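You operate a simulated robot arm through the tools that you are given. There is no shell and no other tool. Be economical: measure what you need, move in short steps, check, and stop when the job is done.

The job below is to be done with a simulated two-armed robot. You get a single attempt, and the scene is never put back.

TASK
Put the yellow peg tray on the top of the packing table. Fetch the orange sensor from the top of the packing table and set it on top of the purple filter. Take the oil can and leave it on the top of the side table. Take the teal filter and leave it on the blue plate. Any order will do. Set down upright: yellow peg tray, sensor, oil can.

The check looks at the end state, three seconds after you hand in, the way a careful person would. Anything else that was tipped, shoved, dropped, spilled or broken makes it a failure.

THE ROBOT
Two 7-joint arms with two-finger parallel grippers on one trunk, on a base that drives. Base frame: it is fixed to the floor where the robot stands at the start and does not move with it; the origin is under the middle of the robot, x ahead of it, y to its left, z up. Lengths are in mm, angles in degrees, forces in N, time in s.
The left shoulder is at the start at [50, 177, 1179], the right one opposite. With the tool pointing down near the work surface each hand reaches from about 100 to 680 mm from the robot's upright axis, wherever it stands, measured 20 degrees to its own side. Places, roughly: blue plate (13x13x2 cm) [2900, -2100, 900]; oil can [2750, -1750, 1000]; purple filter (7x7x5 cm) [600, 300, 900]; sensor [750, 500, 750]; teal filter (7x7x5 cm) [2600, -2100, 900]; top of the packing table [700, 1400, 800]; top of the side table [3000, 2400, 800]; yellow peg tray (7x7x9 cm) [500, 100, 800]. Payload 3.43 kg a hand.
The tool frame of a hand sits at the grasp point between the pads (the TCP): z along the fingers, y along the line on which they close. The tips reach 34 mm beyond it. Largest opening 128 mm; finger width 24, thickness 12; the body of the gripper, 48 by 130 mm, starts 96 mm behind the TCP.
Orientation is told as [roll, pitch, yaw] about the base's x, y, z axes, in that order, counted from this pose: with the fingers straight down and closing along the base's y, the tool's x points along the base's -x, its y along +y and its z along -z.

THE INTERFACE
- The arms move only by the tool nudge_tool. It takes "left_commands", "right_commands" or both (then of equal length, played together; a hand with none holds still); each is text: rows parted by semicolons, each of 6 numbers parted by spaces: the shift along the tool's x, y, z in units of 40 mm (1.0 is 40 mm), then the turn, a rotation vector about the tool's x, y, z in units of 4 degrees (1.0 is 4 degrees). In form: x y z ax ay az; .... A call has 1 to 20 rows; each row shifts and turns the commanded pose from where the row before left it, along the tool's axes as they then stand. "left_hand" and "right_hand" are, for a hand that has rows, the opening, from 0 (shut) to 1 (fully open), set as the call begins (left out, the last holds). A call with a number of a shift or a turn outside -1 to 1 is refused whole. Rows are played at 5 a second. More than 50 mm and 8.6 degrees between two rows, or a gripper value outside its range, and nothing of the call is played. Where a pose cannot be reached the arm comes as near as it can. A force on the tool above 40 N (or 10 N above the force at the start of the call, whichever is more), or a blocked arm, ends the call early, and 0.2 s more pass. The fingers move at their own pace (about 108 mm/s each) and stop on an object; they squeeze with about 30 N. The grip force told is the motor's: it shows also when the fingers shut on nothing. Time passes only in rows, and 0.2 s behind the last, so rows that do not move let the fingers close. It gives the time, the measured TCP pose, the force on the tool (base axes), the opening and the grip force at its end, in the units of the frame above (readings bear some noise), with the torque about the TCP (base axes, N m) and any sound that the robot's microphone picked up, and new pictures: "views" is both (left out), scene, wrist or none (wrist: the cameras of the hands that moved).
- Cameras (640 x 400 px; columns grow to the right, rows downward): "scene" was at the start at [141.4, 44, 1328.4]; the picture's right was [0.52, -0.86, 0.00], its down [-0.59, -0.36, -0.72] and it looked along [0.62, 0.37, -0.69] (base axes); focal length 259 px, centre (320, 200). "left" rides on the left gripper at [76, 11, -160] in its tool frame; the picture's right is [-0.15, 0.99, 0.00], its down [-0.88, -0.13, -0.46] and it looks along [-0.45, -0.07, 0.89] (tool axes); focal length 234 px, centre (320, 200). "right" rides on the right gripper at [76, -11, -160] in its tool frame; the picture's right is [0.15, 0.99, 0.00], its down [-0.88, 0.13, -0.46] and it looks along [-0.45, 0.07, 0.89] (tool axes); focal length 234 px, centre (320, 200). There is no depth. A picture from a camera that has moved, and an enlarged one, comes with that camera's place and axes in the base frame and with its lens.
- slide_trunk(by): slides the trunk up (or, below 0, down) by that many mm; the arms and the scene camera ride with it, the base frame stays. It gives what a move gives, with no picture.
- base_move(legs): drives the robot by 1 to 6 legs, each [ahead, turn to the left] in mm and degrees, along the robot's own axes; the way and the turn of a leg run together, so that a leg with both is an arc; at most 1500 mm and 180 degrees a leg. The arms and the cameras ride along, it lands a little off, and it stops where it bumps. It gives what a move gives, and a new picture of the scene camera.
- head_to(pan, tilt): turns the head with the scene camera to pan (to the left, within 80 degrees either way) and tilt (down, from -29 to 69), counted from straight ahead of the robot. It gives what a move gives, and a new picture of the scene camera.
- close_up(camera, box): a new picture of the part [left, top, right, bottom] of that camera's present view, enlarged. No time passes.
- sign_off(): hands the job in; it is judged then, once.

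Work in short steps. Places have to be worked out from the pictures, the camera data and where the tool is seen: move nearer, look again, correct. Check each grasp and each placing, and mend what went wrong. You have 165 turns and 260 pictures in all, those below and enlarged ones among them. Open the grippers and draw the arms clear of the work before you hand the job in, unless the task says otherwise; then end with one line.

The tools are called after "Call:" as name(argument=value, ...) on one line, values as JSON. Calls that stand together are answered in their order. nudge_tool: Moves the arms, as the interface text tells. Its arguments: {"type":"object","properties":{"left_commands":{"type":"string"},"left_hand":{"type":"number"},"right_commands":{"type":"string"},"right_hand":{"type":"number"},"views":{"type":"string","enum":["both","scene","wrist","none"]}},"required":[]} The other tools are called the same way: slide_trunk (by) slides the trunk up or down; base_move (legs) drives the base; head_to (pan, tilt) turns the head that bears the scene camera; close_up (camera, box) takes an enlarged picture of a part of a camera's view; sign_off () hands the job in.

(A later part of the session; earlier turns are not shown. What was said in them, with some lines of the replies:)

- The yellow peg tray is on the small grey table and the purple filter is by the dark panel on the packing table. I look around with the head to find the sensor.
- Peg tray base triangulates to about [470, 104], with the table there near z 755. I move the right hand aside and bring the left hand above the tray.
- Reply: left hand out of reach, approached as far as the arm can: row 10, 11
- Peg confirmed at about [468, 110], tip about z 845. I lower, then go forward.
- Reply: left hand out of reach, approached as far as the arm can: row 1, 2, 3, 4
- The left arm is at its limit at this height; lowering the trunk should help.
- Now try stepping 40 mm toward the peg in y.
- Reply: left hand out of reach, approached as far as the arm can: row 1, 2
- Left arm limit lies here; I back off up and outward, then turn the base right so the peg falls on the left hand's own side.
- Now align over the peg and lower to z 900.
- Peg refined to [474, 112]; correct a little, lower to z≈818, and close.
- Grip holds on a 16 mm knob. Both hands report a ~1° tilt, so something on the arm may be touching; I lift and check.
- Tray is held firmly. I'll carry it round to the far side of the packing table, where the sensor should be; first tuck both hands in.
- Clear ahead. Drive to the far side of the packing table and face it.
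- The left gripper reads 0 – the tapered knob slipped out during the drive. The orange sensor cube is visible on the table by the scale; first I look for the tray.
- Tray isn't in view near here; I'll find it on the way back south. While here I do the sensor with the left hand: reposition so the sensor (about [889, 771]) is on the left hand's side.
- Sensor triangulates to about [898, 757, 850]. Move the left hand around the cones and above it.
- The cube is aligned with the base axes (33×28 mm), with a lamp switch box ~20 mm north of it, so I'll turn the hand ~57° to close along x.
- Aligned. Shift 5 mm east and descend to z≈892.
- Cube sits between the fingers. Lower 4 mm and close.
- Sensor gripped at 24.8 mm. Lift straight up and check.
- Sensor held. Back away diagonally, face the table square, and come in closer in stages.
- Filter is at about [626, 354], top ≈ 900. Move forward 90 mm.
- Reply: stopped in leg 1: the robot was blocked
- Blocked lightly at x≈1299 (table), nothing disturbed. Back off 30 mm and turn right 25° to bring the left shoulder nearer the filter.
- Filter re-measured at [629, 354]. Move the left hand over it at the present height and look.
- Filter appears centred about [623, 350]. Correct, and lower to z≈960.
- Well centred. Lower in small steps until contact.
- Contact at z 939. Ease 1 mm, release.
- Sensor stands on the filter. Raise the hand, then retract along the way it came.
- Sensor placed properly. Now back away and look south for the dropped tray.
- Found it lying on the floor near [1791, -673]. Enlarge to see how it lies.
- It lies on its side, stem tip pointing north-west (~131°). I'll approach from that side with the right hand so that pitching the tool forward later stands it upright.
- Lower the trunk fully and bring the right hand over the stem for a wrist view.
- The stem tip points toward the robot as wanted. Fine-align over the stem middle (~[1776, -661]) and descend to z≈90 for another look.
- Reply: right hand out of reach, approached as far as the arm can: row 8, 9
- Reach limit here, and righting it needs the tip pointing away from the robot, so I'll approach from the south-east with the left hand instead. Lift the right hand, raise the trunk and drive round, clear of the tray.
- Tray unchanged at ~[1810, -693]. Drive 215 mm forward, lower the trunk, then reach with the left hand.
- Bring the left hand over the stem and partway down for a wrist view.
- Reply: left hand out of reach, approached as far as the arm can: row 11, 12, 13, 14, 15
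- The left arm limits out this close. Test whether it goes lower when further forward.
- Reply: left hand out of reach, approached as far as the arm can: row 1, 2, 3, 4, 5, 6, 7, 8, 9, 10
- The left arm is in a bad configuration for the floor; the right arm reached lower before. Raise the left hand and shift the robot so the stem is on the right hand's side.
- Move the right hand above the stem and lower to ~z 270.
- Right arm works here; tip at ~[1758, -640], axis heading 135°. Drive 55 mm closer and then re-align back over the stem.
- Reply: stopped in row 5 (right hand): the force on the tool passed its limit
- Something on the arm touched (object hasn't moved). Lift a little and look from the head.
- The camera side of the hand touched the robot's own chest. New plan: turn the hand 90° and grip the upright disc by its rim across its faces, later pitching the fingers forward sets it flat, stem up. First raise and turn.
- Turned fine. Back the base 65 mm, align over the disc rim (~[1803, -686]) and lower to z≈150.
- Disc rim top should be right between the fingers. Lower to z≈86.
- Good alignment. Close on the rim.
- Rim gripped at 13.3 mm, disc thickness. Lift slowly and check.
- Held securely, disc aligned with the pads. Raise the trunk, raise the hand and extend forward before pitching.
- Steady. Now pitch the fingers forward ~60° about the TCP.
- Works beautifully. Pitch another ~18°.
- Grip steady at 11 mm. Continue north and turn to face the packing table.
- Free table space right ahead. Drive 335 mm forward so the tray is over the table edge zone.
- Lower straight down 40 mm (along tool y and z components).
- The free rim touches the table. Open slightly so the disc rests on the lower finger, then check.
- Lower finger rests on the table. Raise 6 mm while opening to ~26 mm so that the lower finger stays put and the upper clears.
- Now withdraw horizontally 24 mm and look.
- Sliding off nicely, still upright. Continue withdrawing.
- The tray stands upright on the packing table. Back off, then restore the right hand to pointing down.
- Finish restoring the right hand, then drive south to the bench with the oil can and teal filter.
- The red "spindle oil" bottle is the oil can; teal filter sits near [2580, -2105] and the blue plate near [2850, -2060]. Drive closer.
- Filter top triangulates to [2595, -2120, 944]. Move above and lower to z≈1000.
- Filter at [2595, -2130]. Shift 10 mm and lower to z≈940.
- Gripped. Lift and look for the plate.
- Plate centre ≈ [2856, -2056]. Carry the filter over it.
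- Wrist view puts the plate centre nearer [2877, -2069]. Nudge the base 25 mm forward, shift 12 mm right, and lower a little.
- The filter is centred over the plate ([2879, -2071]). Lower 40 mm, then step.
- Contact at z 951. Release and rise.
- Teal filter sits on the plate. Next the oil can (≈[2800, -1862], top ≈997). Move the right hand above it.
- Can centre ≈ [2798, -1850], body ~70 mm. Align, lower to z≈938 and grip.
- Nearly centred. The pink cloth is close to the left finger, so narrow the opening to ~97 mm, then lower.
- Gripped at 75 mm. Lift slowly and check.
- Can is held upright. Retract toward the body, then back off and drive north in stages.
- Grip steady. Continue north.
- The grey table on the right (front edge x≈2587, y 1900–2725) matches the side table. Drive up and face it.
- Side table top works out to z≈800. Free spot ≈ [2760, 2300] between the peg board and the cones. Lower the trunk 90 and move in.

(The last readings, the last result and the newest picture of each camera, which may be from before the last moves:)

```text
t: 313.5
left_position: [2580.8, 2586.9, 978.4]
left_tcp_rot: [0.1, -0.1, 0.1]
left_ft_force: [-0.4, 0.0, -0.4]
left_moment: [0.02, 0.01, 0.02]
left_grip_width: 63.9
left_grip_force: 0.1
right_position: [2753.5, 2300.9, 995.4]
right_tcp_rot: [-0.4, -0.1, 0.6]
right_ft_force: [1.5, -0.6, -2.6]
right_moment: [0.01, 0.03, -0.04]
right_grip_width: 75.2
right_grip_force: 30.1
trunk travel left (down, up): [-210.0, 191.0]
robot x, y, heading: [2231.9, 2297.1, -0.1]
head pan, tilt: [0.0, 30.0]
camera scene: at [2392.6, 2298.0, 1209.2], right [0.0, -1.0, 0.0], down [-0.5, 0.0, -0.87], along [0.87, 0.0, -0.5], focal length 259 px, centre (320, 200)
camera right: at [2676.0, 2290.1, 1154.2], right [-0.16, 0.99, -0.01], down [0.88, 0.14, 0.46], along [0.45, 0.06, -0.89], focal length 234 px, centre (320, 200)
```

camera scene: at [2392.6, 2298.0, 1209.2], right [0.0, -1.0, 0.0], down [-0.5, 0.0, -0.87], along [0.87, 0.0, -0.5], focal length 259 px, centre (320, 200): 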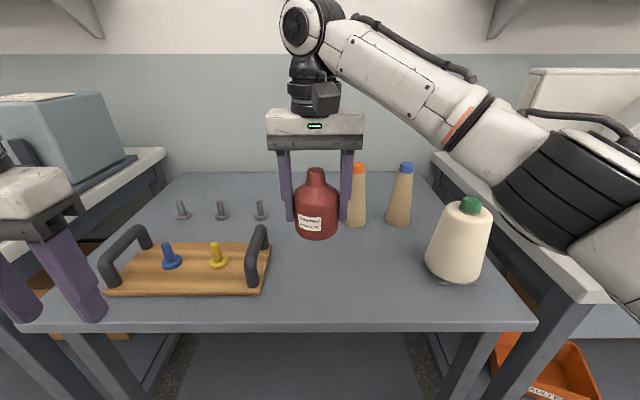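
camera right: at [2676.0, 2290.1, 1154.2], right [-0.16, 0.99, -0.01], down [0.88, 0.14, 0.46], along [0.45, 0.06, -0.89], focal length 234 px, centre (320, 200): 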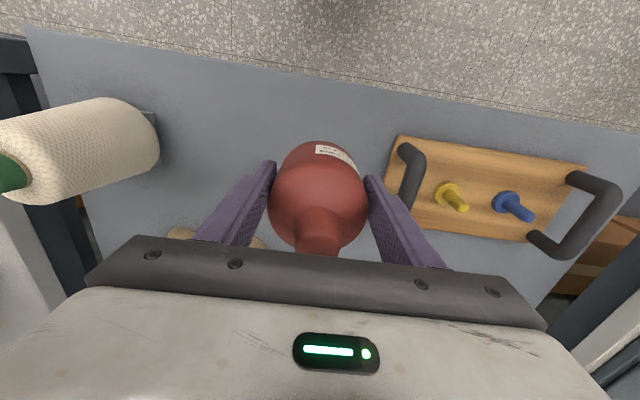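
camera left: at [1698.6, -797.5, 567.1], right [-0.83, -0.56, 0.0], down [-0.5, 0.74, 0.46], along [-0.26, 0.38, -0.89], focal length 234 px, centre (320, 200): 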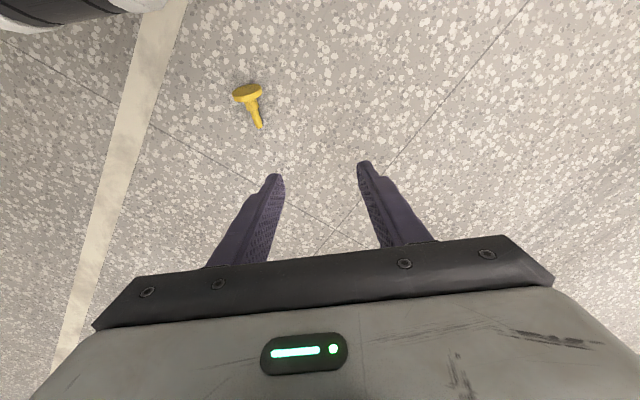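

Spot is clear. Lower to z≈866.

Call:
nudge_tool(right_commands="0 0 0.9 0 0 0;0 0 0.9 0 0 0;0 0 0.9 0 0 0;0 0 0.53 0 0 0;0 0 0 0 0 0", views="both")

```text
t: 314.7
left_position: [2582.0, 2585.8, 977.6]
left_tcp_rot: [0.1, -0.1, 0.1]
left_ft_force: [0.7, -0.9, 0.8]
left_moment: [-0.01, -0.01, -0.03]
left_grip_width: 63.9
left_grip_force: 0.1
right_position: [2753.9, 2300.5, 866.0]
right_tcp_rot: [-0.3, -0.2, 0.4]
right_ft_force: [0.7, -0.1, -1.7]
right_moment: [-0.02, 0.04, -0.02]
right_grip_width: 75.5
right_grip_force: 30.2
trunk travel left (down, up): [-210.0, 191.0]
robot x, y, heading: [2228.8, 2296.5, -0.1]
head pan, tilt: [0.0, 30.0]
camera scene: at [2392.6, 2298.1, 1209.2], right [0.0, -1.0, 0.0], down [-0.5, 0.0, -0.87], along [0.87, 0.0, -0.5], focal length 259 px, centre (320, 200)
camera right: at [2677.2, 2289.2, 1025.1], right [-0.16, 0.99, -0.01], down [0.88, 0.14, 0.46], along [0.45, 0.06, -0.89], focal length 234 px, centre (320, 200)
```

scene: 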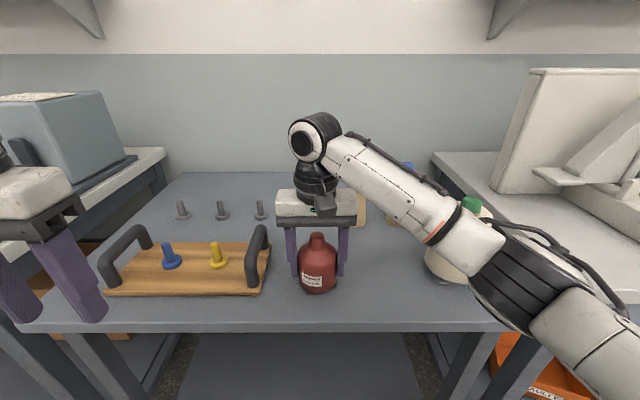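
right: 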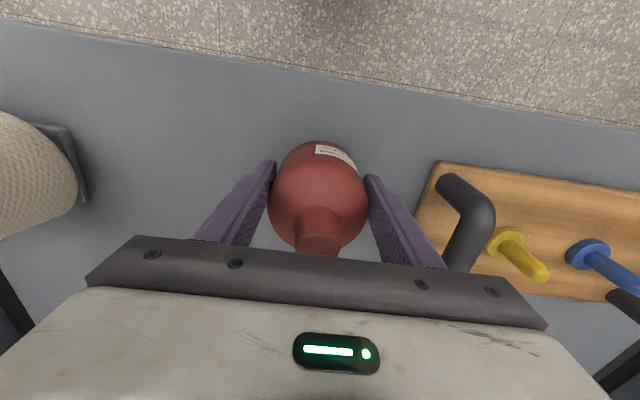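

Call:
nudge_tool(right_commands="0 0 0.3 0 0 0;0 0 0 0 0 0", views="none")

Call:
nudge_tool(right_commands="0 0 0.12 0 0 0;0 0 0 0 0 0", views="none")

Call:
nudge_tool(right_commands="0 0 0.1 0 0 0;0 0 0 0 0 0", views="scene")

```text
t: 315.3
left_position: [2579.2, 2586.3, 978.8]
left_tcp_rot: [0.1, -0.2, 0.1]
left_ft_force: [0.2, -0.1, 0.6]
left_moment: [-0.03, -0.02, 0.02]
left_grip_width: 64.1
left_grip_force: 0.0
right_position: [2755.0, 2301.7, 858.3]
right_tcp_rot: [-0.3, -0.4, 0.5]
right_ft_force: [0.1, -3.1, 18.6]
right_moment: [0.47, 0.32, 0.05]
right_grip_width: 75.4
right_grip_force: 30.0
trunk travel left (down, up): [-210.0, 191.0]
robot x, y, heading: [2232.8, 2301.7, -0.1]
head pan, tilt: [0.0, 30.0]
```

```text
t: 315.9
left_position: [2579.6, 2586.7, 978.9]
left_tcp_rot: [0.1, -0.2, 0.1]
left_ft_force: [0.3, 0.9, 0.4]
left_moment: [0.0, 0.02, 0.01]
left_grip_width: 64.0
left_grip_force: 0.0
right_position: [2753.2, 2301.1, 853.6]
right_tcp_rot: [-0.3, -0.4, 0.5]
right_ft_force: [2.7, 0.0, 23.6]
right_moment: [0.8, -0.4, 0.01]
right_grip_width: 75.4
right_grip_force: 30.0
trunk travel left (down, up): [-210.0, 191.0]
robot x, y, heading: [2231.4, 2299.7, -0.1]
head pan, tilt: [0.0, 30.0]
```

```text
t: 316.5
left_position: [2579.1, 2586.1, 980.0]
left_tcp_rot: [0.1, -0.2, 0.0]
left_ft_force: [-0.1, -0.1, 0.5]
left_moment: [-0.01, 0.02, 0.03]
left_grip_width: 63.9
left_grip_force: 0.0
right_position: [2753.8, 2300.0, 848.3]
right_tcp_rot: [-0.3, -0.4, 0.6]
right_ft_force: [0.6, 1.5, 22.7]
right_moment: [0.88, -0.2, 0.01]
right_grip_width: 75.5
right_grip_force: 29.8
trunk travel left (down, up): [-210.0, 191.0]
robot x, y, heading: [2230.1, 2295.7, -0.1]
head pan, tilt: [0.0, 30.0]
camera scene: at [2390.6, 2298.1, 1209.6], right [0.0, -1.0, 0.0], down [-0.5, 0.0, -0.87], along [0.87, 0.0, -0.5], focal length 259 px, centre (320, 200)
```

scene: 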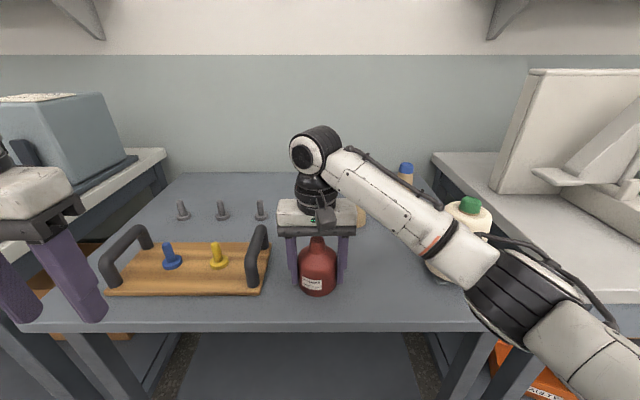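

The can reached the table (~z 814) and the fingers slid slightly down it. Ease up a few mm and release.

Call:
nudge_tool(right_commands="0 0 -0.12 0 0 0;0 0 0 0 0 0", views="none")

Call:
nudge_tool(right_commands="0 0 0 0 0 0;0 0 0 0 0 0;0 0 0 0 0 0", right_hand=0.85, views="wrist")

```text
t: 317.1
left_position: [2580.1, 2586.8, 978.6]
left_tcp_rot: [0.1, 0.0, 0.0]
left_ft_force: [-0.2, 0.2, 0.0]
left_moment: [0.02, -0.03, 0.05]
left_grip_width: 63.9
left_grip_force: 0.0
right_position: [2754.2, 2298.7, 849.6]
right_tcp_rot: [-0.5, 0.1, 0.5]
right_ft_force: [-0.4, -0.1, -2.0]
right_moment: [-0.01, -0.01, 0.0]
right_grip_width: 75.5
right_grip_force: 30.1
trunk travel left (down, up): [-210.0, 191.0]
robot x, y, heading: [2232.2, 2296.8, -0.0]
head pan, tilt: [0.0, 30.0]
```

```text
t: 317.9
left_position: [2580.6, 2587.7, 978.6]
left_tcp_rot: [0.2, -0.1, 0.1]
left_ft_force: [-0.1, -0.7, 1.0]
left_moment: [0.01, 0.0, -0.02]
left_grip_width: 64.2
left_grip_force: 0.1
right_position: [2753.2, 2299.7, 851.3]
right_tcp_rot: [-0.4, -0.1, 0.5]
right_ft_force: [0.5, 1.0, 0.3]
right_moment: [0.0, 0.02, 0.01]
right_grip_width: 108.7
right_grip_force: 0.1
trunk travel left (down, up): [-210.0, 191.0]
robot x, y, heading: [2229.5, 2292.6, -0.3]
head pan, tilt: [0.0, 30.0]
camera right: at [2676.9, 2288.6, 1010.2], right [-0.16, 0.99, -0.01], down [0.88, 0.14, 0.46], along [0.45, 0.06, -0.89], focal length 234 px, centre (320, 200)
```

right: 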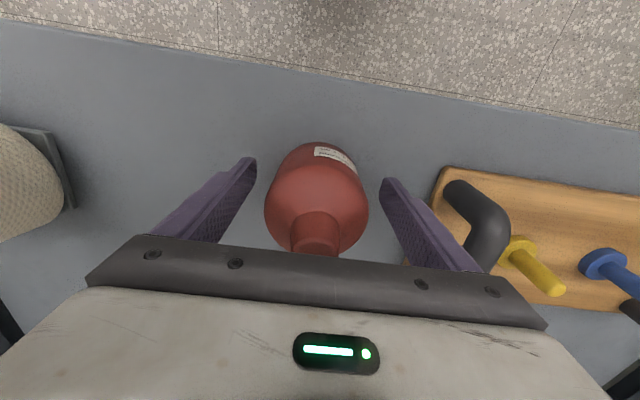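

Released; can stands. Raise the hand straight up well clear, then back the robot off.

Call:
nudge_tool(right_commands="0 0 -0.6 0 0 0;0 0 -1 0 0 0;0 0 -1 0 0 0;0 0 -1 0 0 0;0 0 -1 0 0 0;0 0 0 0 0 0", views="none")

Call:
base_move(legs=[[-350, 0]])

Call:
close_up(camera="scene", box=[200, 140, 440, 290])

```text
t: 319.3
left_position: [2580.9, 2586.2, 978.2]
left_tcp_rot: [0.2, -0.1, 0.1]
left_ft_force: [-0.7, 0.3, 0.3]
left_moment: [-0.03, 0.03, -0.04]
left_grip_width: 63.6
left_grip_force: 0.1
right_position: [2753.1, 2301.3, 1034.9]
right_tcp_rot: [-0.3, 0.0, 0.5]
right_ft_force: [0.1, -0.1, 0.1]
right_moment: [0.02, 0.02, 0.01]
right_grip_width: 108.8
right_grip_force: 0.0
trunk travel left (down, up): [-210.0, 191.0]
robot x, y, heading: [2230.0, 2295.8, 0.0]
head pan, tilt: [0.0, 30.0]
```

```text
t: 321.6
left_position: [2237.2, 2587.2, 978.4]
left_tcp_rot: [0.1, -0.1, 0.2]
left_ft_force: [-0.6, 0.2, -1.0]
left_moment: [-0.01, -0.03, 0.02]
left_grip_width: 64.1
left_grip_force: 0.1
right_position: [2410.1, 2302.0, 1034.5]
right_tcp_rot: [-0.4, -0.1, 0.6]
right_ft_force: [-0.3, 0.9, -0.1]
right_moment: [-0.02, -0.02, -0.04]
right_grip_width: 109.0
right_grip_force: 0.0
trunk travel left (down, up): [-210.0, 191.0]
robot x, y, heading: [1888.0, 2301.3, -0.2]
head pan, tilt: [0.0, 30.0]
camera scene: at [2048.3, 2298.9, 1209.3], right [0.0, -1.0, 0.0], down [-0.5, 0.0, -0.87], along [0.87, 0.0, -0.5], focal length 259 px, centre (320, 200)
```

scene: 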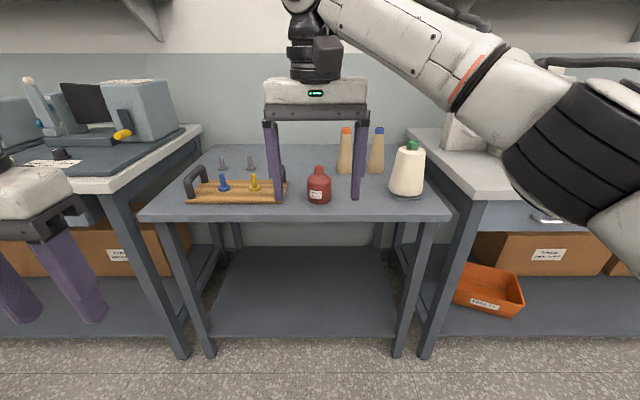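

```text
2.67 times, centred on (320, 215) of scene
camera zoom: at [2048.3, 2298.9, 1209.3], right [0.0, -1.0, 0.0], down [-0.5, 0.0, -0.87], along [0.87, 0.0, -0.5], focal length 690 px, centre (320, 160)
```

zoom: 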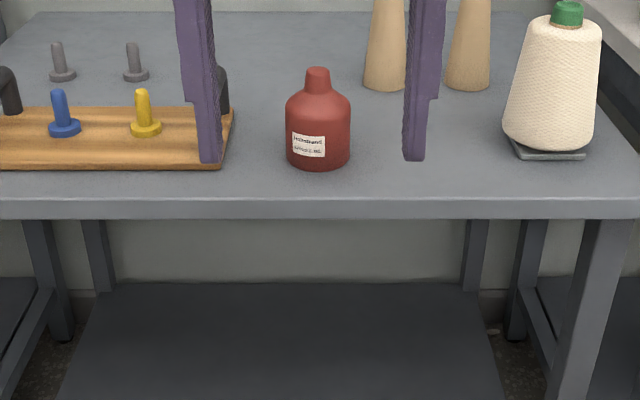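

Oil can stands upright on the side table. Open both grippers fully, clear of everything, then hand in.

Call:
nudge_tool(left_commands="0 0 0 0 0 0;0 0 0 0 0 0", right_commands="0 0 0 0 0 0;0 0 0 0 0 0", left_hand=1, right_hand=1, views="none")

Call:
sign_off()

```text
t: 322.2
left_position: [2237.1, 2588.3, 979.1]
left_tcp_rot: [0.0, -0.1, 0.2]
left_ft_force: [-0.1, 0.0, -0.5]
left_moment: [-0.02, 0.01, 0.0]
left_grip_width: 127.9
left_grip_force: 0.1
right_position: [2411.5, 2301.5, 1034.1]
right_tcp_rot: [-0.5, 0.0, 0.7]
right_ft_force: [-0.5, -1.0, 0.3]
right_moment: [0.02, -0.02, 0.0]
right_grip_width: 128.2
right_grip_force: 0.0
trunk travel left (down, up): [-210.0, 191.0]
robot x, y, heading: [1889.9, 2298.3, -0.1]
head pan, tilt: [0.0, 30.0]
```

```text
The job is handed in.
```

All four items are placed and the job is handed in: the peg tray is upright on the packing table (I dropped it on the floor while driving, then picked it up), the sensor is on the purple filter, the teal filter is on the blue plate, and the oil can is upright on the side table.
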